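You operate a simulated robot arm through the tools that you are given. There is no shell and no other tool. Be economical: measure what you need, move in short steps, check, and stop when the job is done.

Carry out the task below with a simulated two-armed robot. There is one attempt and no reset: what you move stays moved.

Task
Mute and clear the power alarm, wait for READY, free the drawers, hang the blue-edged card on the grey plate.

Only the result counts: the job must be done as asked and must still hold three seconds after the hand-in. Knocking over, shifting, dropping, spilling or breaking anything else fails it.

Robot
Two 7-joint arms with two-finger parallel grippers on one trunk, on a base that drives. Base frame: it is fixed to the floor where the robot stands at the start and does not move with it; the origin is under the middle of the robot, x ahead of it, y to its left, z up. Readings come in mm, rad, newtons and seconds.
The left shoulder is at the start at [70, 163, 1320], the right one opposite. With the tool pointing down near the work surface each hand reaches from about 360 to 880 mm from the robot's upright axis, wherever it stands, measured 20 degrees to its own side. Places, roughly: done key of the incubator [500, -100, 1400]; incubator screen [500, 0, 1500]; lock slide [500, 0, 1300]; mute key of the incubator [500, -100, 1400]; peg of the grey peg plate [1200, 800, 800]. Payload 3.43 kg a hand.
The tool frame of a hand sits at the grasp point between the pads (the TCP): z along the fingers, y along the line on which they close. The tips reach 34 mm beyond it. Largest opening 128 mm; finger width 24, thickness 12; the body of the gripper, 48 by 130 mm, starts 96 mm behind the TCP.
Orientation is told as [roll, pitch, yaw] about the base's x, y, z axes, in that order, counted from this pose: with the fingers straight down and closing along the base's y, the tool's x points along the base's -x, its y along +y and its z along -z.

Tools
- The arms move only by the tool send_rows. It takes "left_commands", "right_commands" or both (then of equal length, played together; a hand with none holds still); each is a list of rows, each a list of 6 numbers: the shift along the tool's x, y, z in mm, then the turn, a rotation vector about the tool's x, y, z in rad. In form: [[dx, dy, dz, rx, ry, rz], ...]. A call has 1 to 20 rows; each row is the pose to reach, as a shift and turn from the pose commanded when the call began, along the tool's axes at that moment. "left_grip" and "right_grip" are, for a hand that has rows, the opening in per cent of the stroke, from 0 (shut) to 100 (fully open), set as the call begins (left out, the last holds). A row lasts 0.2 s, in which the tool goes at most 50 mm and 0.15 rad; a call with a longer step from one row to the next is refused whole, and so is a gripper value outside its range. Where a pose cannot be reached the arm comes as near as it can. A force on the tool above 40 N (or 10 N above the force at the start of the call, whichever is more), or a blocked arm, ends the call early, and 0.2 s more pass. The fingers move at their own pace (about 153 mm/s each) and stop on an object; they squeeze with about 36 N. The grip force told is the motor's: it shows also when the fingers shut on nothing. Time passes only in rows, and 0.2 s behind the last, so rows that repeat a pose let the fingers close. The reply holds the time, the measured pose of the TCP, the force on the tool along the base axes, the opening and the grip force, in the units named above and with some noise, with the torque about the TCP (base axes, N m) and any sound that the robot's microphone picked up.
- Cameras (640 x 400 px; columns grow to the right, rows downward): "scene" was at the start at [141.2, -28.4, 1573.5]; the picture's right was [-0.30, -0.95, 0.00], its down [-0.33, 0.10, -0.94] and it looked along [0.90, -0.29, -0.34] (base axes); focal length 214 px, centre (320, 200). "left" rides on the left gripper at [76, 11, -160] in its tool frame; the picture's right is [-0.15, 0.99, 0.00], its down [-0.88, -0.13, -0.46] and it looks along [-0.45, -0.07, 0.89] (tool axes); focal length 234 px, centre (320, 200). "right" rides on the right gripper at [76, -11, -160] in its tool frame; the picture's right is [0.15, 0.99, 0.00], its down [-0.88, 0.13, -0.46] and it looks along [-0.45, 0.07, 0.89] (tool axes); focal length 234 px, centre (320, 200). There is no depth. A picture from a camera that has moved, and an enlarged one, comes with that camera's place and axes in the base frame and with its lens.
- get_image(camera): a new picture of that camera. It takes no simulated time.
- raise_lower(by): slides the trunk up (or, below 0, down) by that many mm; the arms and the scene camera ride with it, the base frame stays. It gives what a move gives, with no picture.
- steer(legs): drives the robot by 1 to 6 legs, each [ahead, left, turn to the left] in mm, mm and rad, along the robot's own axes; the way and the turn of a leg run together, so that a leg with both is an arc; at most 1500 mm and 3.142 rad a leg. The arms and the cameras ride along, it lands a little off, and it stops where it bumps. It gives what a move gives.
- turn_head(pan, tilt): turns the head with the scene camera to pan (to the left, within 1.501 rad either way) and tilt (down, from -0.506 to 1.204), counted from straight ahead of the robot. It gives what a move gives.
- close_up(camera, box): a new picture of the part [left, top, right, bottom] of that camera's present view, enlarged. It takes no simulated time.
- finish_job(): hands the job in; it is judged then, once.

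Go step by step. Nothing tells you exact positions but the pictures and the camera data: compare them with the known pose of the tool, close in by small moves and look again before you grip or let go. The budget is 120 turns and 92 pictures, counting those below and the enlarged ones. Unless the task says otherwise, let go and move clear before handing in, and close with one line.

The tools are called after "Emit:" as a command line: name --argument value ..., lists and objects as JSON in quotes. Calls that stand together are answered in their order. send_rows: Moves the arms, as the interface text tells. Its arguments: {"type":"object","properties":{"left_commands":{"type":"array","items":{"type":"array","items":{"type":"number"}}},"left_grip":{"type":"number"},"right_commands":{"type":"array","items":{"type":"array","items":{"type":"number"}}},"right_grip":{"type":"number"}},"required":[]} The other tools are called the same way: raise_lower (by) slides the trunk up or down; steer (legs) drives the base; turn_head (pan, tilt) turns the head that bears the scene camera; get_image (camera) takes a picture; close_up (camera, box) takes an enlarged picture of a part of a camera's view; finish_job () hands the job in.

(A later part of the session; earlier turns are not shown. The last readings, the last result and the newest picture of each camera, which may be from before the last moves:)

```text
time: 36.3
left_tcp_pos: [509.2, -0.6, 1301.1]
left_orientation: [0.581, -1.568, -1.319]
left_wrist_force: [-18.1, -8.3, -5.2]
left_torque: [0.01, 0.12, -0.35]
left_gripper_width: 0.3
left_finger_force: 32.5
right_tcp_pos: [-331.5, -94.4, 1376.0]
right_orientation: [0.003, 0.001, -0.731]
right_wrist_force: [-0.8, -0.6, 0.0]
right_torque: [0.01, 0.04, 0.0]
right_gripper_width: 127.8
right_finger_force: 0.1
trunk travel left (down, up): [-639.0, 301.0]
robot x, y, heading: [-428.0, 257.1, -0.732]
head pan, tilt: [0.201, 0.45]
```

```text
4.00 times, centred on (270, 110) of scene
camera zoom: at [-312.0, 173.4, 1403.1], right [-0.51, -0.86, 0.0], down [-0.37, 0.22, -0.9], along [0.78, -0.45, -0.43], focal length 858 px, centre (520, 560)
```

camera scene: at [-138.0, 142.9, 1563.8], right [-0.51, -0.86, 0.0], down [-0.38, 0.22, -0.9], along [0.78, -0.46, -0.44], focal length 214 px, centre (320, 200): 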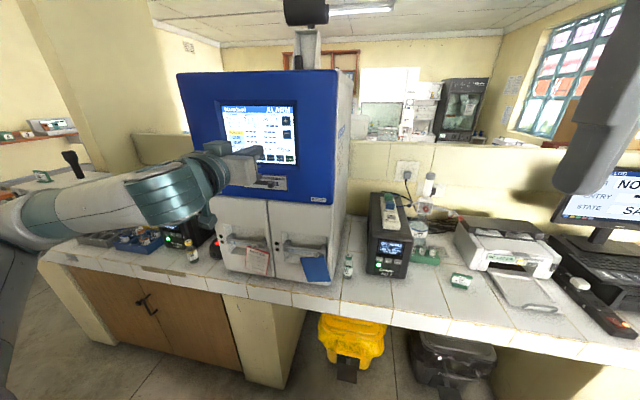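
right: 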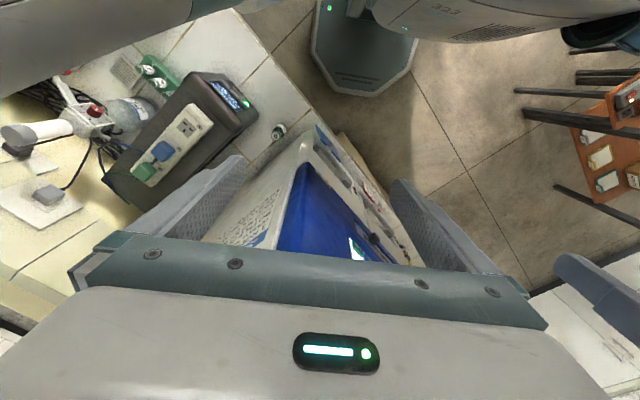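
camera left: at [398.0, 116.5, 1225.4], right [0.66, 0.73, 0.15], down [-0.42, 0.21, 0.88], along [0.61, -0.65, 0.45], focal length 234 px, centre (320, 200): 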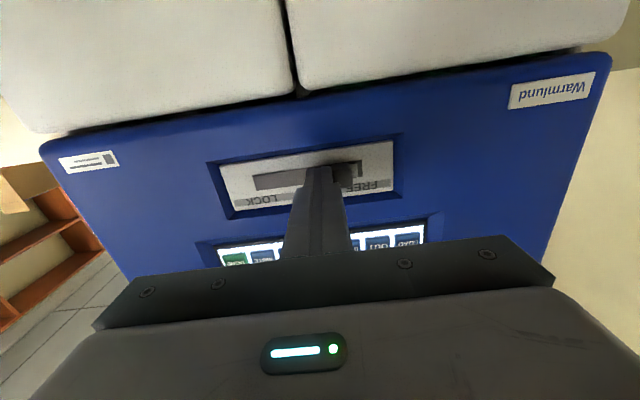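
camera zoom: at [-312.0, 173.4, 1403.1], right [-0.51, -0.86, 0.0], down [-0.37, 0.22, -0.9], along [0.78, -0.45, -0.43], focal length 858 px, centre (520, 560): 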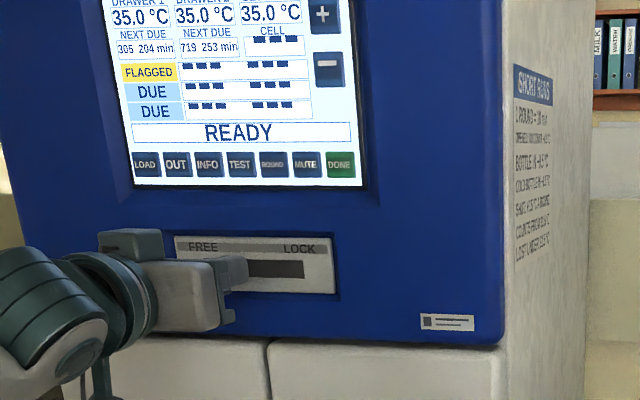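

The lock is FREE and the screen shows READY. I'll withdraw and inspect the blue card on handle 2.

Emit:
send_rows --left_commands '[[0, -5, 0, 0, 0, 0], [0, -5, -40, 0, 0, 0], [0, -5, -80, 0, 0, 0], [0, 30, -100, 0, 0, 0], [0, 60, -100, 0, 0, 0]]'

Emit:
turn_head --pan 0.15 --tilt 0.5

Emit:
close_up --camera "scene" --box '[190, 130, 370, 260]'

```text
time: 37.5
left_tcp_pos: [480.9, 121.4, 1300.9]
left_orientation: [-0.636, -1.568, -0.095]
left_wrist_force: [0.9, 0.8, 0.2]
left_torque: [-0.02, -0.02, -0.01]
left_gripper_width: 0.0
left_finger_force: 33.0
right_tcp_pos: [-326.9, -90.7, 1375.9]
right_orientation: [-0.001, -0.001, -0.732]
right_wrist_force: [0.2, 0.5, -0.1]
right_torque: [-0.02, 0.0, 0.03]
right_gripper_width: 128.0
right_finger_force: 0.1
trunk travel left (down, up): [-639.0, 301.0]
robot x, y, heading: [-426.8, 257.0, -0.731]
head pan, tilt: [0.201, 0.45]
```

```text
time: 38.1
left_tcp_pos: [480.4, 118.6, 1300.7]
left_orientation: [-0.237, -1.567, -0.494]
left_wrist_force: [1.1, -0.8, -0.3]
left_torque: [0.0, 0.02, -0.01]
left_gripper_width: 0.2
left_finger_force: 32.7
right_tcp_pos: [-327.3, -91.3, 1375.3]
right_orientation: [0.002, 0.001, -0.73]
right_wrist_force: [0.1, -0.1, 0.2]
right_torque: [0.03, -0.01, 0.01]
right_gripper_width: 128.0
right_finger_force: 0.0
trunk travel left (down, up): [-639.0, 301.0]
robot x, y, heading: [-428.7, 259.3, -0.725]
head pan, tilt: [0.15, 0.499]
```

```text
3.08 times, centred on (280, 195) of scene
camera zoom: at [-311.7, 172.4, 1398.6], right [-0.55, -0.84, 0.0], down [-0.4, 0.26, -0.88], along [0.73, -0.48, -0.48], focal length 660 px, centre (443, 215)
```

zoom: 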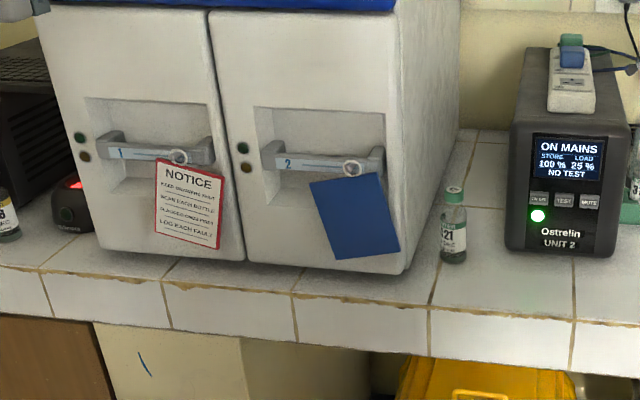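

Emit:
close_up --camera "scene" --box '[260, 165, 320, 210]'

Emit:
close_up --camera "scene" --box '[215, 165, 275, 210]'

```text
8.89 times, centred on (290, 188) of scene
camera zoom: at [-311.7, 172.4, 1398.6], right [-0.55, -0.84, 0.0], down [-0.4, 0.26, -0.88], along [0.73, -0.48, -0.48], focal length 1906 px, centre (587, 311)
```

zoom: 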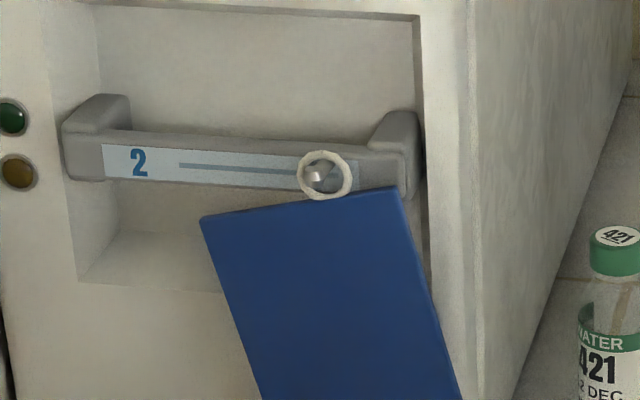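

```text
8.89 times, centred on (245, 188) of scene
camera zoom: at [-311.7, 172.4, 1398.6], right [-0.55, -0.84, 0.0], down [-0.4, 0.26, -0.88], along [0.73, -0.48, -0.48], focal length 1906 px, centre (987, 311)
```

zoom: 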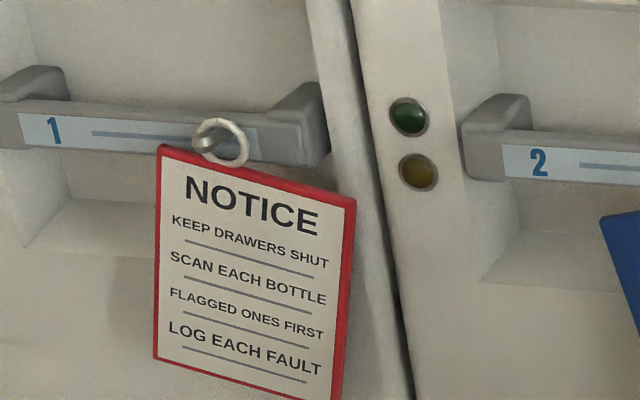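

Card 2 shows its blue back and hangs by a ring on a ball-ended peg at handle 2, with its outline slightly rolled. I'll grip it by its two side edges with the left hand pointing forward. First I'll drive right and lower the trunk.

Emit:
steer --legs '[[0, -250, 0]]'

Emit:
raise_lower --by -260

Emit:
send_rows --left_commands '[[0, 0, 0, 0, 0, 0], [0, 0, 0, 0, 0, 0]]' --left_grip 100

Emit:
get_image --camera "left"

Emit:
get_image --camera "scene"

```text
time: 39.9
left_tcp_pos: [317.3, -61.6, 1301.6]
left_orientation: [-0.368, -1.569, -0.36]
left_wrist_force: [-0.1, 0.2, 0.2]
left_torque: [0.02, 0.01, -0.03]
left_gripper_width: 0.0
left_finger_force: 33.2
right_tcp_pos: [-489.8, -274.9, 1376.5]
right_orientation: [-0.001, 0.002, -0.728]
right_wrist_force: [-0.6, -0.2, 0.1]
right_torque: [0.01, -0.02, 0.01]
right_gripper_width: 128.0
right_finger_force: 0.1
trunk travel left (down, up): [-639.0, 301.0]
robot x, y, heading: [-588.2, 70.9, -0.73]
head pan, tilt: [0.15, 0.499]
```

```text
time: 42.6
left_tcp_pos: [316.8, -61.7, 1040.1]
left_orientation: [-0.275, -1.567, -0.452]
left_wrist_force: [0.0, -0.8, 0.4]
left_torque: [0.03, 0.01, 0.02]
left_gripper_width: 0.2
left_finger_force: 33.1
right_tcp_pos: [-490.1, -274.5, 1115.1]
right_orientation: [0.0, 0.001, -0.728]
right_wrist_force: [-0.1, 0.7, 0.9]
right_torque: [0.01, -0.02, -0.01]
right_gripper_width: 128.0
right_finger_force: 0.1
trunk travel left (down, up): [-379.0, 561.0]
robot x, y, heading: [-593.4, 73.5, -0.727]
head pan, tilt: [0.15, 0.499]
```

```text
time: 43.2
left_tcp_pos: [317.7, -62.5, 1040.5]
left_orientation: [-0.255, -1.568, -0.473]
left_wrist_force: [0.3, 0.4, 0.3]
left_torque: [0.02, -0.01, -0.01]
left_gripper_width: 127.9
left_finger_force: 0.0
right_tcp_pos: [-489.7, -274.8, 1114.0]
right_orientation: [0.0, 0.001, -0.727]
right_wrist_force: [-0.4, -0.6, 0.3]
right_torque: [0.0, -0.02, 0.01]
right_gripper_width: 128.1
right_finger_force: 0.1
trunk travel left (down, up): [-379.0, 561.0]
robot x, y, heading: [-591.4, 72.9, -0.73]
head pan, tilt: [0.15, 0.499]
```

```text
53 pictures are left
camera left: at [204.5, 52.8, 965.1], right [0.66, 0.74, 0.15], down [-0.42, 0.2, 0.88], along [0.62, -0.64, 0.45], focal length 234 px, centre (320, 200)
```

left: 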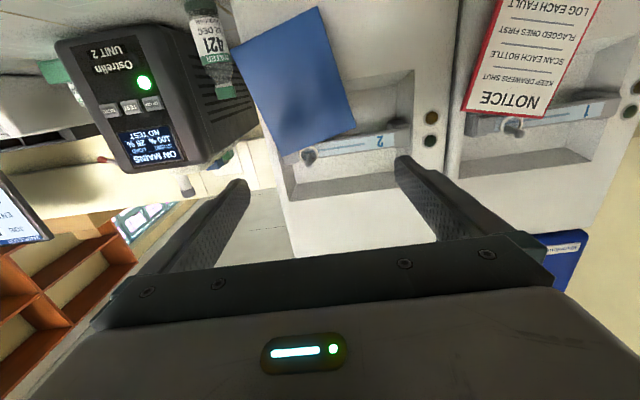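

```text
52 pictures are left
camera scene: at [-475.1, -10.8, 1138.6], right [-0.55, -0.84, 0.0], down [-0.4, 0.26, -0.88], along [0.74, -0.48, -0.48], focal length 214 px, centre (320, 200)
```

scene: 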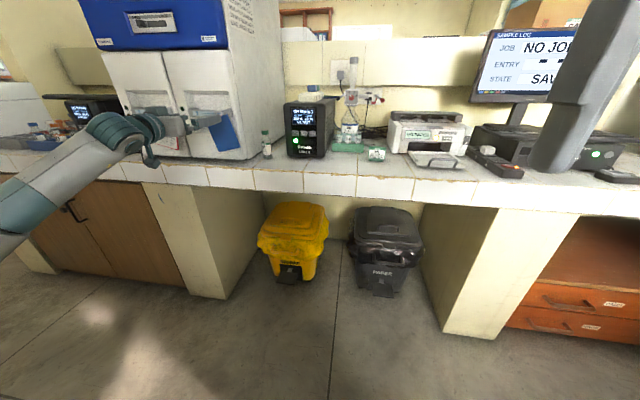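

Card 2's centre is near u=148, z=970 at f≈388, rolled 14.5° and about 90 mm wide. I'll lower 70, roll the hand to match and move in to just short of the card.

Emit:
raise_lower --by -70

Emit:
send_rows --left_commands '[[0, -6, 10, 0, 0, -0.1], [0, -12, 25, 0, 0, -0.2], [0, -12, 40, 0, 0, -0.253], [0, -12, 40, 0, 0, -0.253]]'

Emit:
get_image --camera "left"

Emit:
close_up --camera "scene" --box '[100, 20, 300, 145]'

```text
time: 44.3
left_tcp_pos: [316.7, -62.2, 970.8]
left_orientation: [-0.279, -1.567, -0.448]
left_wrist_force: [0.2, -0.5, -0.3]
left_torque: [-0.02, 0.02, -0.02]
left_gripper_width: 128.3
left_finger_force: 0.0
right_tcp_pos: [-489.3, -273.9, 1044.6]
right_orientation: [-0.001, 0.001, -0.727]
right_wrist_force: [-1.2, -0.2, 0.7]
right_torque: [-0.01, -0.01, 0.04]
right_gripper_width: 128.1
right_finger_force: 0.1
trunk travel left (down, up): [-309.0, 631.0]
robot x, y, heading: [-591.9, 74.6, -0.725]
head pan, tilt: [0.15, 0.499]
```

```text
time: 45.3
left_tcp_pos: [338.9, -96.7, 969.3]
left_orientation: [-1.558, -1.317, 0.832]
left_wrist_force: [-0.1, 0.1, 0.4]
left_torque: [0.03, -0.05, 0.01]
left_gripper_width: 128.1
left_finger_force: 0.1
right_tcp_pos: [-490.1, -275.0, 1045.1]
right_orientation: [0.0, 0.001, -0.728]
right_wrist_force: [-0.1, 0.5, -0.4]
right_torque: [-0.02, -0.01, 0.01]
right_gripper_width: 127.9
right_finger_force: 0.0
trunk travel left (down, up): [-309.0, 631.0]
robot x, y, heading: [-591.8, 70.1, -0.728]
head pan, tilt: [0.15, 0.499]
```

```text
51 pictures are left
camera left: at [212.9, 2.9, 893.6], right [0.66, 0.74, -0.11], down [-0.27, 0.37, 0.89], along [0.7, -0.56, 0.45], focal length 234 px, centre (320, 200)
```

left: 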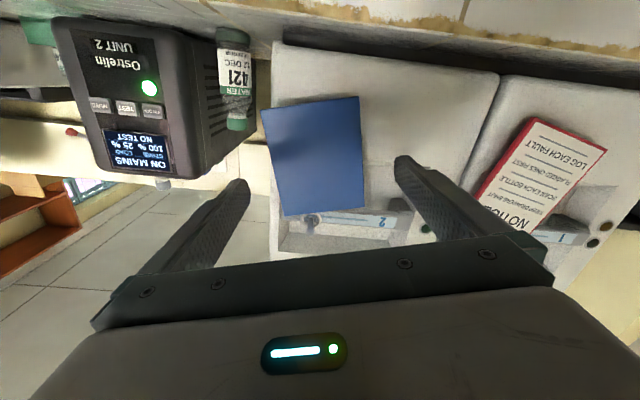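

```text
3.20 times, centred on (200, 82) of scene
camera zoom: at [-475.2, -10.7, 1068.6], right [-0.55, -0.84, 0.0], down [-0.4, 0.26, -0.88], along [0.74, -0.48, -0.48], focal length 686 px, centre (704, 576)
```

zoom: 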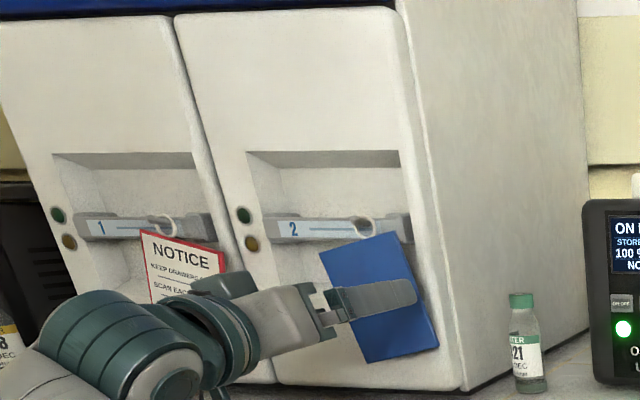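

Emit:
send_rows --left_commands '[[0, -3.5, 10, 0, 0, 0.03], [0, -3.5, 25, 0, 0, 0.03], [0, -4, 38, 0, 0, 0.03], [0, -4, 47, 0, 0, 0.03], [0, -4, 47, 0, 0, 0.03]]'

Emit:
get_image --camera "left"

Emit:
close_up --camera "scene" --box '[160, 50, 260, 145]'

```text
time: 46.5
left_tcp_pos: [371.5, -132.8, 971.8]
left_orientation: [-1.558, -1.347, 0.829]
left_wrist_force: [0.7, -1.0, -0.1]
left_torque: [0.02, 0.0, -0.05]
left_gripper_width: 128.1
left_finger_force: 0.0
right_tcp_pos: [-490.4, -274.3, 1046.3]
right_orientation: [0.0, 0.001, -0.728]
right_wrist_force: [0.2, -0.7, -0.9]
right_torque: [0.03, -0.02, -0.02]
right_gripper_width: 127.6
right_finger_force: 0.1
trunk travel left (down, up): [-309.0, 631.0]
robot x, y, heading: [-588.6, 71.8, -0.725]
head pan, tilt: [0.15, 0.499]
```

```text
49 pictures are left
camera left: at [248.0, -30.6, 896.2], right [0.66, 0.74, -0.08], down [-0.29, 0.35, 0.89], along [0.69, -0.57, 0.45], focal length 234 px, centre (320, 200)
```

left: 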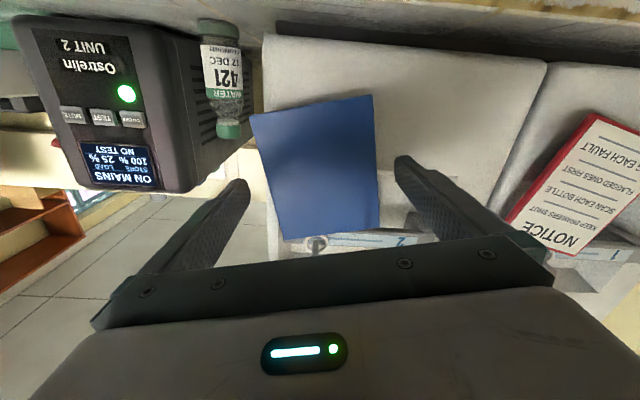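

```text
4.21 times, centred on (210, 98) of scene
camera zoom: at [-475.2, -10.7, 1068.6], right [-0.55, -0.84, 0.0], down [-0.4, 0.26, -0.88], along [0.74, -0.48, -0.48], focal length 903 px, centre (783, 632)
```

zoom: 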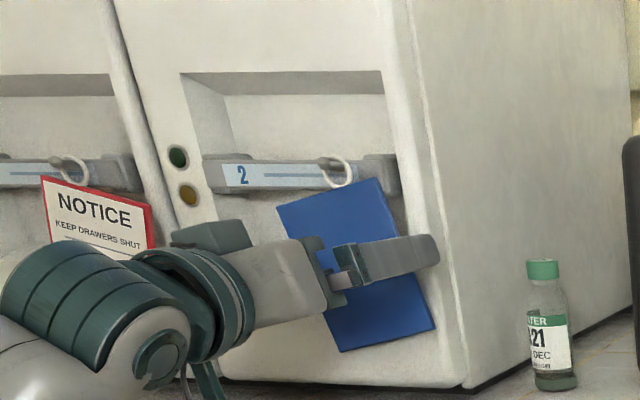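

The card sits between the fingers with even gaps, so I'll close.

Emit:
send_rows --left_commands '[[0, 0, 0, 0, 0, 0], [0, 0, 0, 0, 0, 0], [0, 0, 0, 0, 0, 0]]' --left_grip 55

Emit:
get_image --camera "left"

```text
time: 47.3
left_tcp_pos: [370.9, -132.8, 972.8]
left_orientation: [-1.557, -1.347, 0.829]
left_wrist_force: [-0.3, 0.2, 0.3]
left_torque: [0.01, 0.0, -0.02]
left_gripper_width: 94.3
left_finger_force: 36.4
right_tcp_pos: [-489.4, -274.5, 1044.6]
right_orientation: [0.002, 0.001, -0.727]
right_wrist_force: [-0.5, -0.2, 0.6]
right_torque: [-0.02, 0.02, -0.04]
right_gripper_width: 128.0
right_finger_force: 0.0
trunk travel left (down, up): [-309.0, 631.0]
robot x, y, heading: [-591.1, 74.8, -0.729]
head pan, tilt: [0.15, 0.499]
```

```text
47 pictures are left
camera left: at [248.0, -30.5, 896.1], right [0.66, 0.74, -0.08], down [-0.29, 0.35, 0.89], along [0.69, -0.57, 0.45], focal length 234 px, centre (320, 200)
```

left: 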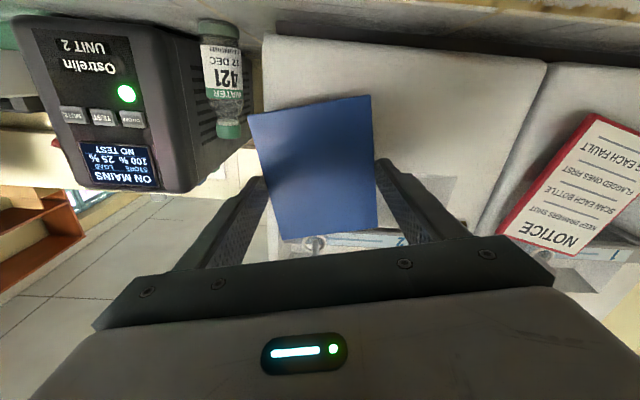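

The card is gripped (94 mm, 36 N). Before pulling it off I'll check the peg's shape.

Emit:
close_up --camera "left" --box '[270, 200, 370, 262]'

Emit:
close_up --camera "scene" --box '[195, 70, 245, 105]'

```text
6.40 times, centred on (320, 231) of left
camera zoom: at [248.0, -30.5, 896.1], right [0.66, 0.74, -0.08], down [-0.29, 0.35, 0.89], along [0.69, -0.57, 0.45], focal length 1499 px, centre (320, 2)
```

zoom: 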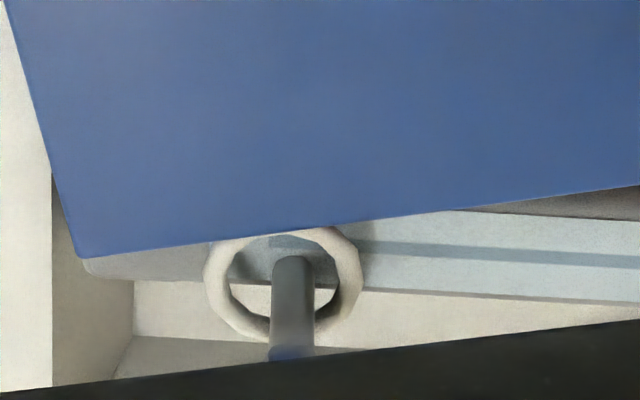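

```text
11.43 times, centred on (220, 88) of scene
camera zoom: at [-475.1, -10.8, 1068.6], right [-0.55, -0.84, 0.0], down [-0.4, 0.26, -0.88], along [0.74, -0.48, -0.48], focal length 2451 px, centre (1463, 1486)
```

zoom: 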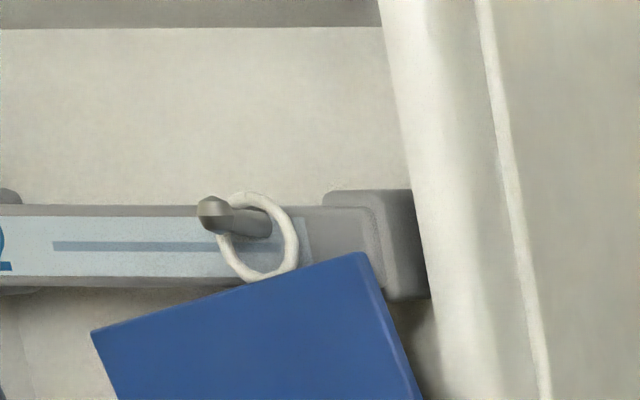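

The peg is a plain cylinder, tilted up slightly, and the ring is loose on it. I'll lift about 4 mm and draw the card straight out, rising a little.

Emit:
send_rows --left_commands '[[-2, -0.5, 0, 0, 0, 0], [-4, -1, -1, 0, 0, 0], [-5, -1.2, -8, 0, 0, 0], [-6.5, -1.5, -16, 0, 0, 0], [-8, -1.8, -26, 0, 0, 0], [-9, -2, -40, 0, 0, 0], [-9, -2, -60, 0, 0, 0], [-9, -2, -60, 0, 0, 0]]'

Emit:
get_image --camera "left"

Emit:
close_up --camera "scene" --box '[150, 40, 260, 145]'

```text
time: 49.1
left_tcp_pos: [327.2, -93.2, 980.1]
left_orientation: [-1.553, -1.348, 0.827]
left_wrist_force: [-0.1, -0.1, -0.3]
left_torque: [0.0, 0.0, 0.01]
left_gripper_width: 94.6
left_finger_force: 35.6
right_tcp_pos: [-490.8, -275.0, 1044.5]
right_orientation: [0.0, 0.003, -0.727]
right_wrist_force: [0.4, 0.2, -0.6]
right_torque: [0.0, -0.03, 0.04]
right_gripper_width: 128.0
right_finger_force: 0.1
trunk travel left (down, up): [-309.0, 631.0]
robot x, y, heading: [-590.0, 69.7, -0.728]
head pan, tilt: [0.15, 0.499]
```

```text
44 pictures are left
camera left: at [203.2, 9.2, 904.2], right [0.66, 0.74, -0.08], down [-0.29, 0.35, 0.89], along [0.69, -0.57, 0.45], focal length 234 px, centre (320, 200)
```

left: 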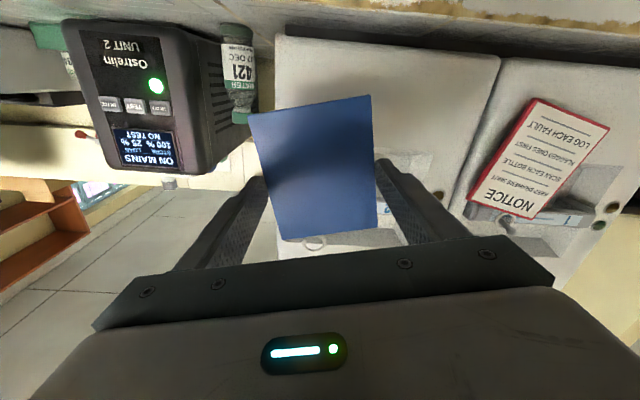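

```text
3.81 times, centred on (205, 92) of scene
camera zoom: at [-475.1, -10.9, 1068.6], right [-0.55, -0.84, 0.0], down [-0.4, 0.26, -0.88], along [0.74, -0.48, -0.48], focal length 817 px, centre (758, 610)
```

zoom: 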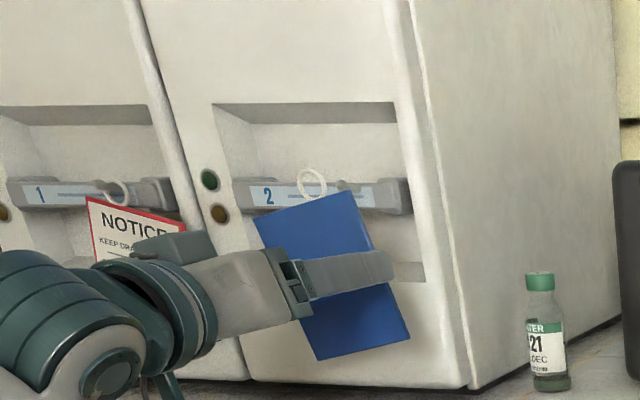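

The card is off the peg. Before driving left along the bench I'll check for obstacles on that side.

Emit:
turn_head --pan 1.3 --tilt 0.6

Emit:
get_image --camera "scene"

```text
time: 50.4
left_tcp_pos: [327.3, -93.0, 979.0]
left_orientation: [-1.557, -1.347, 0.829]
left_wrist_force: [0.4, 0.6, -0.8]
left_torque: [-0.01, 0.02, -0.01]
left_gripper_width: 94.6
left_finger_force: 36.1
right_tcp_pos: [-490.3, -275.6, 1045.9]
right_orientation: [0.001, 0.001, -0.728]
right_wrist_force: [-0.3, 0.2, -0.1]
right_torque: [-0.02, -0.03, 0.01]
right_gripper_width: 127.8
right_finger_force: 0.1
trunk travel left (down, up): [-309.0, 631.0]
robot x, y, heading: [-588.1, 74.5, -0.722]
head pan, tilt: [1.3, 0.6]
```

```text
42 pictures are left
camera scene: at [-477.1, 86.7, 1059.5], right [0.54, -0.84, 0.0], down [-0.47, -0.31, -0.83], along [0.69, 0.45, -0.56], focal length 214 px, centre (320, 200)
```

scene: 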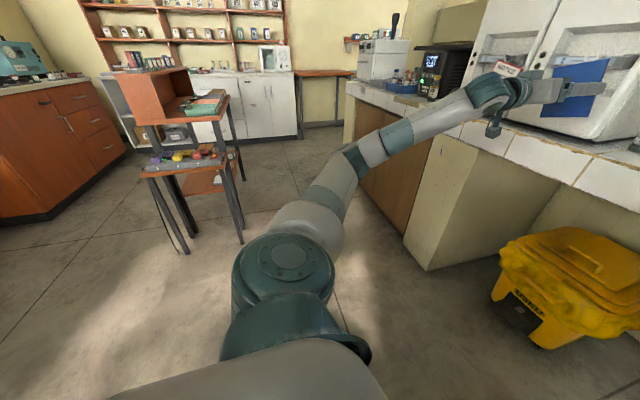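

The table at the left starts near f<-640, so I need the robot closer to the bench with the arm pulled in. I'll retract the hand 160 mm while holding the card.

Emit:
send_rows --left_commands '[[0, 0, -25, 0, 0, 0], [0, 0, -50, 0, 0, 0], [0, 0, -75, 0, 0, 0], [0, 0, -100, 0, 0, 0], [0, 0, -125, 0, 0, 0], [0, 0, -145, 0, 0, 0], [0, 0, -160, 0, 0, 0]]'

```text
time: 52.0
left_tcp_pos: [207.7, 15.1, 982.2]
left_orientation: [-1.556, -1.347, 0.83]
left_wrist_force: [0.0, -0.3, 0.1]
left_torque: [0.02, 0.03, -0.03]
left_gripper_width: 94.6
left_finger_force: 36.1
right_tcp_pos: [-489.6, -273.7, 1046.0]
right_orientation: [-0.001, 0.0, -0.727]
right_wrist_force: [0.0, 0.4, -0.2]
right_torque: [0.0, 0.01, 0.04]
right_gripper_width: 127.7
right_finger_force: 0.0
trunk travel left (down, up): [-309.0, 631.0]
robot x, y, heading: [-592.8, 74.1, -0.729]
head pan, tilt: [1.3, 0.6]
```

Emit:
send_rows --left_commands '[[0, 0, -25, 0, 0, 0], [0, 0, -50, 0, 0, 0], [0, 0, -75, 0, 0, 0], [0, 0, -90, 0, 0, 0]]'

```text
time: 53.0
left_tcp_pos: [140.9, 74.8, 981.1]
left_orientation: [-1.556, -1.346, 0.83]
left_wrist_force: [0.3, 0.1, 0.2]
left_torque: [0.0, 0.01, 0.0]
left_gripper_width: 94.6
left_finger_force: 36.0
right_tcp_pos: [-489.5, -273.3, 1044.6]
right_orientation: [0.0, 0.0, -0.727]
right_wrist_force: [0.7, -0.3, 0.6]
right_torque: [0.0, -0.06, 0.0]
right_gripper_width: 128.0
right_finger_force: 0.1
trunk travel left (down, up): [-309.0, 631.0]
robot x, y, heading: [-593.0, 72.9, -0.727]
head pan, tilt: [1.3, 0.6]
```

Emit:
steer --legs '[[0, 500, 0.012], [210, 0, 0], [0, 600, 0]]'

Emit:
turn_head --pan 0.75 --tilt 0.5

Emit:
get_image --camera "scene"

```text
time: 60.1
left_tcp_pos: [1011.7, 753.4, 979.9]
left_orientation: [-1.559, -1.345, 0.836]
left_wrist_force: [-0.1, 0.4, 0.1]
left_torque: [0.0, -0.02, -0.03]
left_gripper_width: 94.4
left_finger_force: 36.1
right_tcp_pos: [382.4, 400.0, 1045.9]
right_orientation: [0.001, 0.001, -0.722]
right_wrist_force: [0.7, 0.4, -0.6]
right_torque: [-0.01, 0.03, 0.0]
right_gripper_width: 128.0
right_finger_force: 0.0
trunk travel left (down, up): [-309.0, 631.0]
robot x, y, heading: [279.4, 747.6, -0.726]
head pan, tilt: [1.3, 0.6]
```

```text
time: 61.1
left_tcp_pos: [1011.5, 752.8, 980.4]
left_orientation: [-1.557, -1.346, 0.838]
left_wrist_force: [0.0, -0.5, -1.3]
left_torque: [-0.01, 0.01, 0.01]
left_gripper_width: 94.4
left_finger_force: 36.1
right_tcp_pos: [382.5, 400.3, 1045.2]
right_orientation: [-0.001, 0.0, -0.722]
right_wrist_force: [0.0, 0.4, 0.3]
right_torque: [-0.01, 0.01, -0.02]
right_gripper_width: 128.1
right_finger_force: 0.1
trunk travel left (down, up): [-309.0, 631.0]
robot x, y, heading: [281.0, 746.3, -0.723]
head pan, tilt: [0.75, 0.499]
```

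```text
41 pictures are left
camera scene: at [409.3, 715.7, 1068.6], right [0.03, -1.0, 0.0], down [-0.48, -0.01, -0.88], along [0.88, 0.03, -0.48], focal length 214 px, centre (320, 200)
```

scene: 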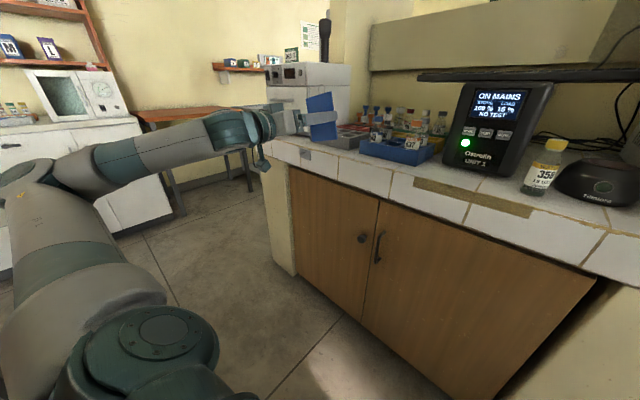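

Emit:
close_up --camera "scene" --box '[270, 120, 370, 185]'

Emit:
get_image --camera "left"

```text
6.15 times, centred on (320, 152) of scene
camera zoom: at [409.3, 715.7, 1068.6], right [0.03, -1.0, 0.0], down [-0.48, -0.01, -0.88], along [0.88, 0.03, -0.48], focal length 1320 px, centre (320, 492)
```

zoom: 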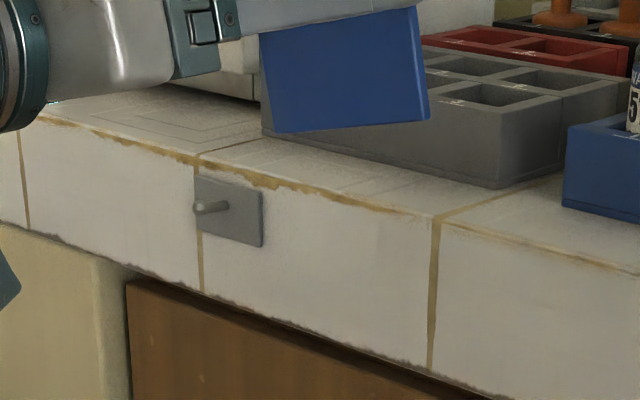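

```text
39 pictures are left
camera left: at [886.5, 854.3, 905.1], right [0.66, 0.75, -0.08], down [-0.29, 0.35, 0.89], along [0.69, -0.56, 0.45], focal length 234 px, centre (320, 200)
```

left: 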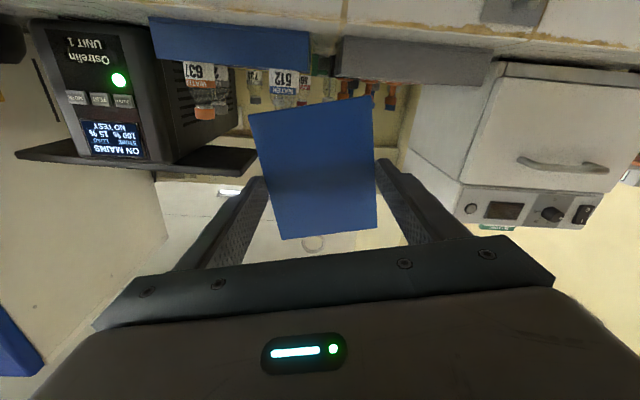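

The grey plate is on the bench edge with its peg at about u=1421, z≈820. I'll drive left 190 mm and lower the trunk so the ring comes level with the peg.

Emit:
steer --legs '[[0, 188, 0.006]]'

Emit:
raise_lower --by -215

Emit:
get_image --camera "left"

Emit:
get_image --camera "scene"

```text
time: 62.6
left_tcp_pos: [1139.2, 904.0, 981.7]
left_orientation: [-1.558, -1.346, 0.842]
left_wrist_force: [0.4, 0.0, -0.3]
left_torque: [0.0, 0.01, -0.01]
left_gripper_width: 94.6
left_finger_force: 36.3
right_tcp_pos: [511.6, 548.0, 1045.5]
right_orientation: [0.0, 0.001, -0.716]
right_wrist_force: [0.2, 0.0, 0.7]
right_torque: [-0.03, 0.05, 0.01]
right_gripper_width: 128.3
right_finger_force: 0.0
trunk travel left (down, up): [-309.0, 631.0]
robot x, y, heading: [404.3, 893.6, -0.712]
head pan, tilt: [0.75, 0.499]
```

```text
time: 64.9
left_tcp_pos: [1139.3, 903.5, 766.3]
left_orientation: [-1.555, -1.348, 0.841]
left_wrist_force: [0.3, 0.1, -0.1]
left_torque: [0.02, 0.03, -0.03]
left_gripper_width: 94.4
left_finger_force: 35.9
right_tcp_pos: [511.6, 546.7, 830.5]
right_orientation: [-0.001, -0.001, -0.717]
right_wrist_force: [0.6, 0.9, 0.1]
right_torque: [0.03, -0.01, 0.03]
right_gripper_width: 128.2
right_finger_force: 0.0
trunk travel left (down, up): [-94.0, 846.0]
robot x, y, heading: [405.2, 894.2, -0.714]
head pan, tilt: [0.75, 0.499]
```

```text
38 pictures are left
camera left: at [1013.2, 1003.6, 690.2], right [0.65, 0.75, -0.08], down [-0.3, 0.35, 0.89], along [0.7, -0.56, 0.45], focal length 234 px, centre (320, 200)
```

left: 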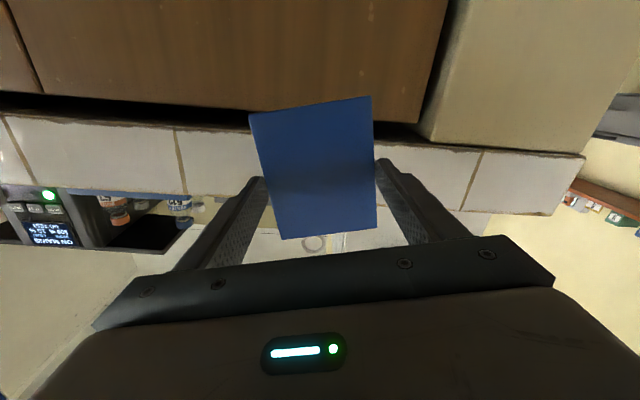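

```text
37 pictures are left
camera scene: at [536.9, 862.2, 853.7], right [0.04, -1.0, 0.0], down [-0.48, -0.02, -0.88], along [0.88, 0.03, -0.48], focal length 214 px, centre (320, 200)
```

scene: 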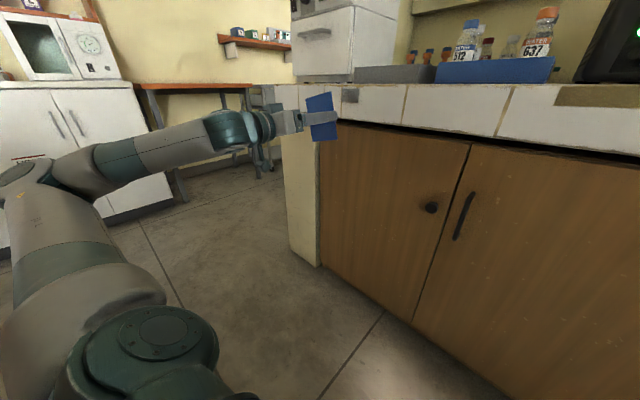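

Emit:
close_up --camera "scene" --box '[295, 75, 375, 125]'

Emit:
close_up --camera "left" --box '[240, 80, 400, 260]'

```text
8.00 times, centred on (335, 100) of scene
camera zoom: at [536.9, 862.2, 853.7], right [0.04, -1.0, 0.0], down [-0.48, -0.02, -0.88], along [0.88, 0.03, -0.48], focal length 1716 px, centre (200, 1000)
```

zoom: 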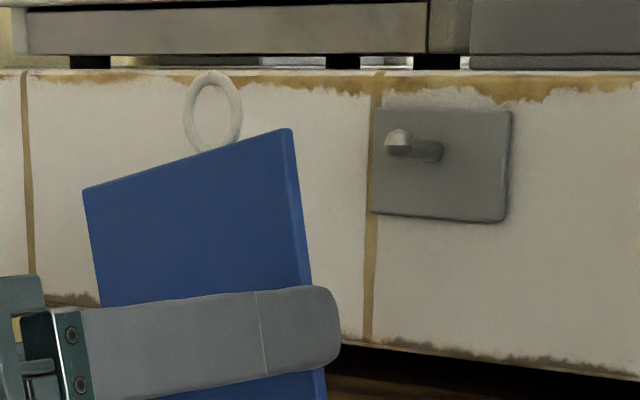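

```text
2.22 times, centred on (320, 170) of left
camera zoom: at [1013.2, 1003.6, 690.2], right [0.65, 0.75, -0.08], down [-0.3, 0.35, 0.89], along [0.7, -0.56, 0.45], focal length 520 px, centre (320, 267)
```

zoom: 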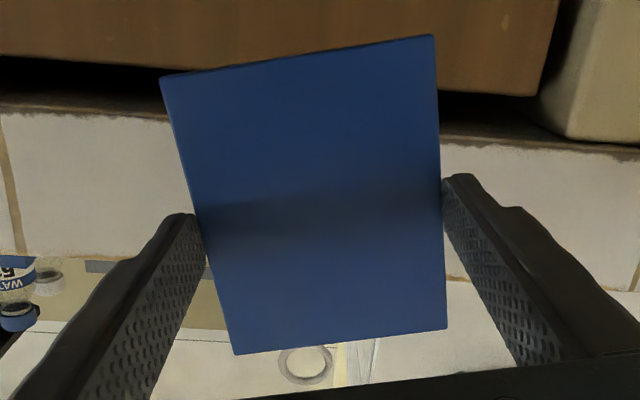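

This level view shows the ring and peg clearly: the ring is about 10 mm too high and a few mm off laterally. To get the lateral offset I'll drop 30 mm and close in, so the wrist camera sees the peg above the ring.

Emit:
raise_lower --by -32

Emit:
send_rows --left_commands '[[0, 0, 20, 0, 0, 0], [0, 0, 40, 0, 0, 0], [0, 0, 60, 0, 0, 0], [0, 0, 60, 0, 0, 0]]'

Emit:
close_up --camera "left" --box '[240, 160, 400, 260]'

Emit:
close_up --camera "scene" --box '[305, 75, 385, 125]'

```text
time: 65.7
left_tcp_pos: [1138.8, 902.8, 733.1]
left_orientation: [-1.557, -1.347, 0.84]
left_wrist_force: [0.2, 0.5, -0.1]
left_torque: [0.02, 0.02, 0.01]
left_gripper_width: 94.4
left_finger_force: 36.6
right_tcp_pos: [511.3, 546.5, 797.9]
right_orientation: [-0.001, 0.002, -0.715]
right_wrist_force: [0.2, -0.4, 0.3]
right_torque: [0.04, 0.01, -0.02]
right_gripper_width: 128.1
right_finger_force: 0.0
trunk travel left (down, up): [-62.0, 878.0]
robot x, y, heading: [406.3, 891.2, -0.713]
head pan, tilt: [0.75, 0.499]
```

```text
time: 66.7
left_tcp_pos: [1182.1, 864.5, 732.8]
left_orientation: [-1.554, -1.348, 0.842]
left_wrist_force: [-0.2, -0.5, -0.3]
left_torque: [-0.01, 0.03, 0.02]
left_gripper_width: 94.6
left_finger_force: 36.1
right_tcp_pos: [511.0, 546.2, 798.1]
right_orientation: [-0.001, 0.002, -0.714]
right_wrist_force: [0.4, -0.1, -0.3]
right_torque: [-0.01, -0.03, -0.02]
right_gripper_width: 128.1
right_finger_force: 0.1
trunk travel left (down, up): [-62.0, 878.0]
robot x, y, heading: [405.7, 891.7, -0.713]
head pan, tilt: [0.75, 0.499]
```

```text
4.00 times, centred on (320, 210) of left
camera zoom: at [1057.8, 964.6, 657.2], right [0.65, 0.75, -0.08], down [-0.3, 0.35, 0.89], along [0.7, -0.56, 0.45], focal length 937 px, centre (320, 160)
```

zoom: 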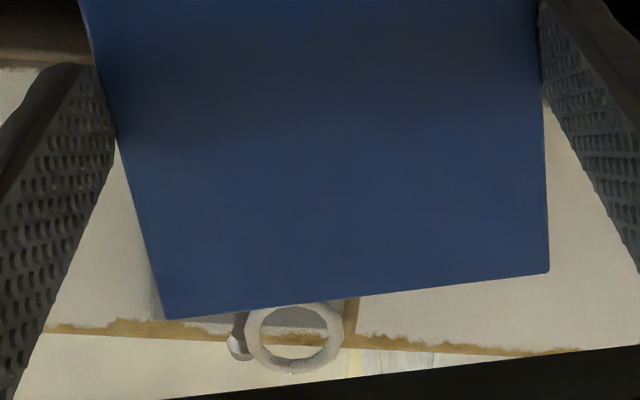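

```text
8.00 times, centred on (345, 100) of scene
camera zoom: at [537.0, 862.2, 821.6], right [0.04, -1.0, 0.0], down [-0.48, -0.02, -0.88], along [0.88, 0.03, -0.48], focal length 1716 px, centre (120, 1000)
```

zoom: 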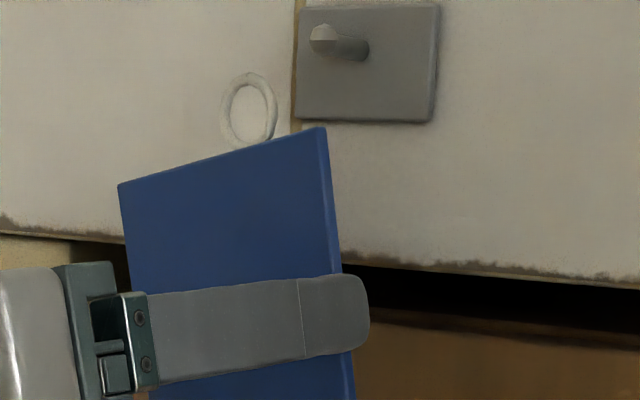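

In the wrist view the peg is about 15 mm right of the ring and about 21 mm above it. I'll shift the ring there while it's still short of the peg tip, then check both views.

Emit:
send_rows --left_commands '[[0, 0, -5, 0, 0, 0], [-9, -10, -5, 0, 0, 0], [-17.2, -19.3, -5, 0, 0, 0], [-17.2, -19.3, -5, 0, 0, 0], [-17.2, -19.3, -5, 0, 0, 0]]'

Emit:
close_up --camera "left" --box '[240, 160, 400, 260]'

Emit:
close_up --camera "scene" --box '[305, 75, 385, 125]'

```text
time: 67.9
left_tcp_pos: [1170.5, 857.0, 754.1]
left_orientation: [-1.556, -1.349, 0.842]
left_wrist_force: [-0.2, -0.4, -0.5]
left_torque: [0.05, 0.0, 0.04]
left_gripper_width: 94.7
left_finger_force: 36.4
right_tcp_pos: [511.3, 547.1, 798.6]
right_orientation: [0.0, -0.001, -0.716]
right_wrist_force: [-0.4, -0.9, 0.2]
right_torque: [0.0, -0.01, 0.0]
right_gripper_width: 127.8
right_finger_force: 0.0
trunk travel left (down, up): [-62.0, 878.0]
robot x, y, heading: [408.5, 891.1, -0.713]
head pan, tilt: [0.75, 0.499]
```

```text
4.00 times, centred on (320, 210) of left
camera zoom: at [1045.9, 956.2, 678.2], right [0.65, 0.75, -0.08], down [-0.3, 0.35, 0.89], along [0.7, -0.56, 0.45], focal length 937 px, centre (320, 160)
```

zoom: 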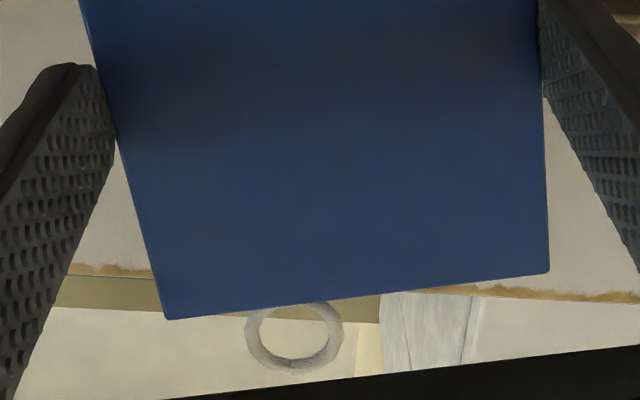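

```text
8.00 times, centred on (345, 100) of scene
camera zoom: at [536.9, 862.2, 821.6], right [0.04, -1.0, 0.0], down [-0.48, -0.02, -0.88], along [0.88, 0.03, -0.48], focal length 1716 px, centre (120, 1000)
```

zoom: 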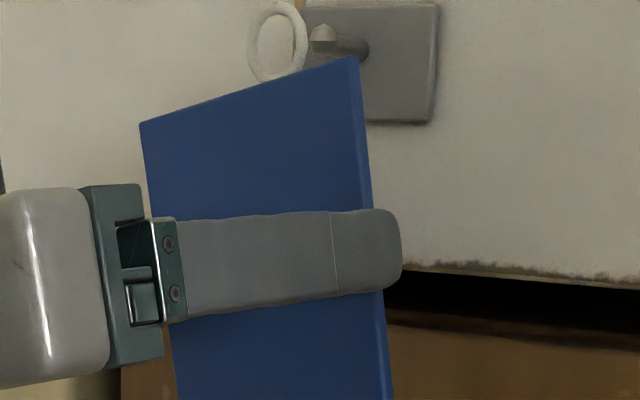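

Both views agree: the ring is centred on the peg tip with about 23 mm still to go. I'll advance 30 mm slowly.

Emit:
send_rows --left_commands '[[0, 0, 6, 0, 0, 0], [0, 0, 12, 0, 0, 0], [0, 0, 17, 0, 0, 0], [0, 0, 21, 0, 0, 0], [0, 0, 25, 0, 0, 0], [0, 0, 29, 0, 0, 0], [0, 0, 31, 0, 0, 0]]'

Emit:
close_up --camera "left" --box '[240, 160, 400, 260]'

Emit:
close_up --camera "scene" --box '[305, 75, 385, 125]'

```text
time: 69.5
left_tcp_pos: [1194.9, 835.6, 755.3]
left_orientation: [-1.554, -1.346, 0.841]
left_wrist_force: [-0.5, 0.8, -0.2]
left_torque: [0.0, 0.0, 0.01]
left_gripper_width: 94.4
left_finger_force: 35.6
right_tcp_pos: [511.0, 547.3, 798.4]
right_orientation: [0.001, 0.001, -0.715]
right_wrist_force: [0.6, -1.4, -0.2]
right_torque: [-0.04, 0.02, 0.02]
right_gripper_width: 127.9
right_finger_force: 0.0
trunk travel left (down, up): [-62.0, 878.0]
robot x, y, heading: [401.3, 891.1, -0.717]
head pan, tilt: [0.75, 0.499]
```

```text
4.00 times, centred on (320, 210) of left
camera zoom: at [1069.2, 936.3, 678.6], right [0.65, 0.75, -0.08], down [-0.3, 0.35, 0.89], along [0.7, -0.56, 0.45], focal length 937 px, centre (320, 160)
```

zoom: 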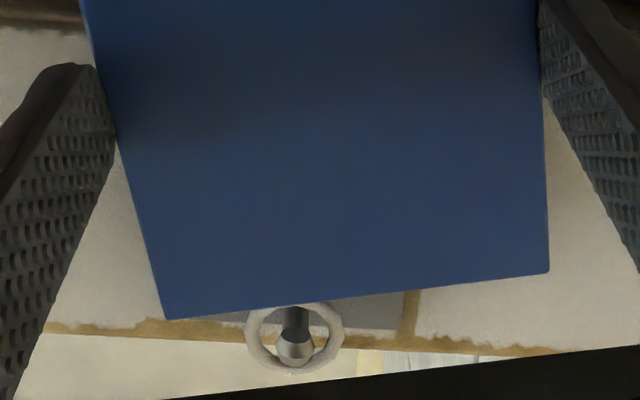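

```text
8.00 times, centred on (345, 100) of scene
camera zoom: at [537.0, 862.2, 821.6], right [0.04, -1.0, 0.0], down [-0.48, -0.02, -0.88], along [0.88, 0.03, -0.48], focal length 1716 px, centre (120, 1000)
```

zoom: 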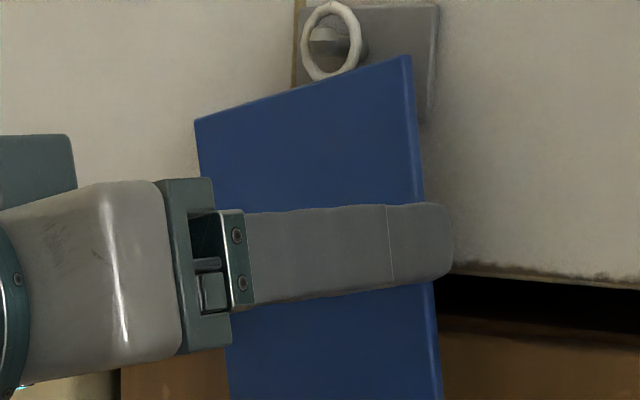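

The peg is through the ring, centred. I'll go 9 mm further on, lower about 5 mm to rest the ring on the peg, and check.

Emit:
send_rows --left_commands '[[0.5, 0.1, 3, 0, 0, 0], [1, 0.2, 6, 0, 0, 0], [1.5, 0.3, 9, 0, 0, 0], [3, 0.7, 9, 0, 0, 0], [5, 1.1, 9, 0, 0, 0], [5, 1.1, 9, 0, 0, 0]]'

Emit:
close_up --camera "left" --box '[240, 160, 400, 260]'

Emit:
close_up --camera "scene" --box '[305, 75, 385, 125]'

```text
time: 70.9
left_tcp_pos: [1199.5, 828.8, 751.5]
left_orientation: [-1.56, -1.347, 0.843]
left_wrist_force: [0.7, 0.6, 0.6]
left_torque: [0.03, -0.02, 0.0]
left_gripper_width: 94.5
left_finger_force: 36.1
right_tcp_pos: [512.3, 545.9, 799.4]
right_orientation: [0.0, 0.002, -0.716]
right_wrist_force: [0.5, -0.6, 0.1]
right_torque: [0.01, 0.0, 0.01]
right_gripper_width: 128.1
right_finger_force: 0.0
trunk travel left (down, up): [-62.0, 878.0]
robot x, y, heading: [403.1, 891.6, -0.714]
head pan, tilt: [0.75, 0.499]
```

```text
4.00 times, centred on (320, 210) of left
camera zoom: at [1074.8, 929.6, 674.4], right [0.65, 0.75, -0.08], down [-0.3, 0.35, 0.89], along [0.7, -0.56, 0.45], focal length 937 px, centre (320, 160)
```

zoom: 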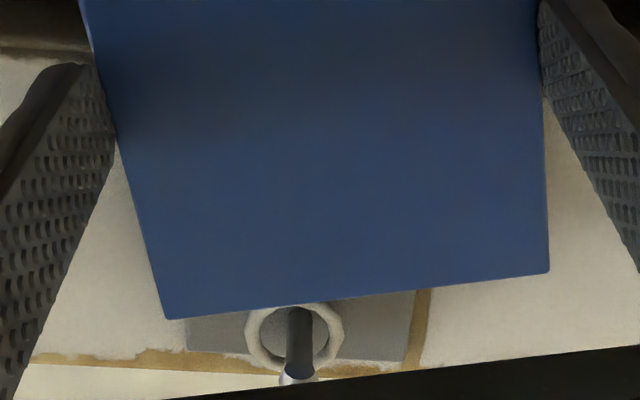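

```text
8.00 times, centred on (345, 100) of scene
camera zoom: at [537.0, 862.2, 821.6], right [0.04, -1.0, 0.0], down [-0.48, -0.02, -0.88], along [0.88, 0.03, -0.48], focal length 1716 px, centre (120, 1000)
```

zoom: 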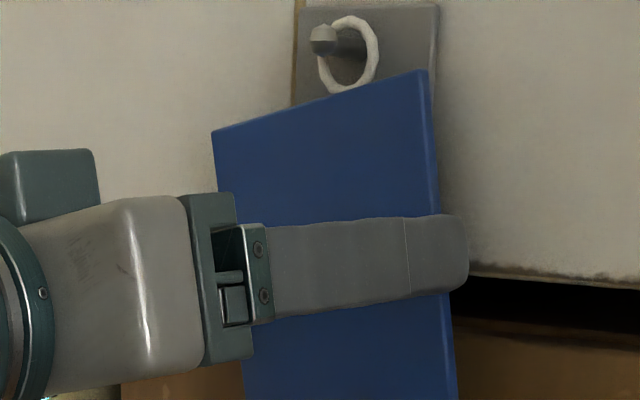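

Emit:
send_rows --left_commands '[[1.5, 0.3, 2, 0, 0, 0], [2.5, 0.6, 4, 0, 0, 0], [2.5, 0.6, 4, 0, 0, 0]]'

Emit:
send_rows --left_commands '[[0, 0, 0, 0, 0, 0], [0, 0, 0, 0, 0, 0], [0, 0, 0, 0, 0, 0], [0, 0, 0, 0, 0, 0], [0, 0, 0, 0, 0, 0]]' --left_grip 92

Emit:
get_image --camera "left"

Emit:
close_up --camera "scene" --box '[305, 75, 385, 125]'

```text
time: 71.7
left_tcp_pos: [1202.5, 825.1, 748.6]
left_orientation: [-1.559, -1.346, 0.845]
left_wrist_force: [-0.1, -0.1, 1.3]
left_torque: [-0.07, -0.07, 0.0]
left_gripper_width: 94.6
left_finger_force: 35.9
right_tcp_pos: [512.1, 546.6, 798.7]
right_orientation: [-0.001, 0.0, -0.716]
right_wrist_force: [0.6, 0.1, -0.3]
right_torque: [0.01, -0.02, -0.03]
right_gripper_width: 127.9
right_finger_force: 0.1
trunk travel left (down, up): [-62.0, 878.0]
robot x, y, heading: [406.0, 892.8, -0.718]
head pan, tilt: [0.75, 0.499]
```

```text
time: 72.9
left_tcp_pos: [1203.4, 826.1, 748.4]
left_orientation: [-1.556, -1.348, 0.842]
left_wrist_force: [-0.5, 0.4, 0.1]
left_torque: [0.01, 0.01, 0.02]
left_gripper_width: 117.9
left_finger_force: 0.0
right_tcp_pos: [511.9, 546.6, 799.0]
right_orientation: [0.002, 0.0, -0.715]
right_wrist_force: [-0.3, -0.6, -0.2]
right_torque: [-0.01, 0.02, 0.01]
right_gripper_width: 128.2
right_finger_force: 0.0
trunk travel left (down, up): [-62.0, 878.0]
robot x, y, heading: [407.3, 894.8, -0.715]
head pan, tilt: [0.75, 0.499]
```

```text
26 pictures are left
camera left: at [1077.8, 926.8, 672.0], right [0.65, 0.75, -0.08], down [-0.3, 0.35, 0.89], along [0.7, -0.56, 0.45], focal length 234 px, centre (320, 200)
```

left: 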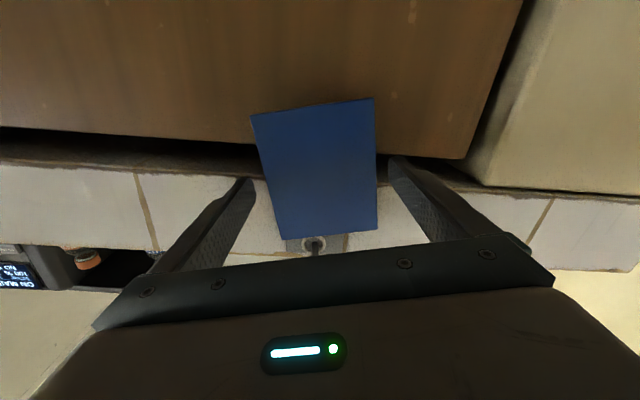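

```text
8.00 times, centred on (345, 100) of scene
camera zoom: at [536.9, 862.2, 821.6], right [0.04, -1.0, 0.0], down [-0.48, -0.02, -0.88], along [0.88, 0.03, -0.48], focal length 1716 px, centre (120, 1000)
```

zoom: 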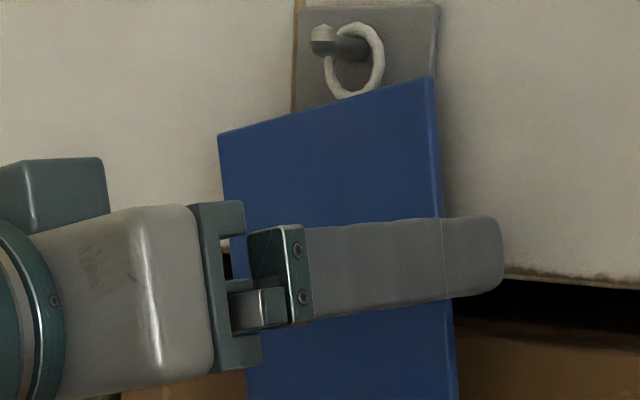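

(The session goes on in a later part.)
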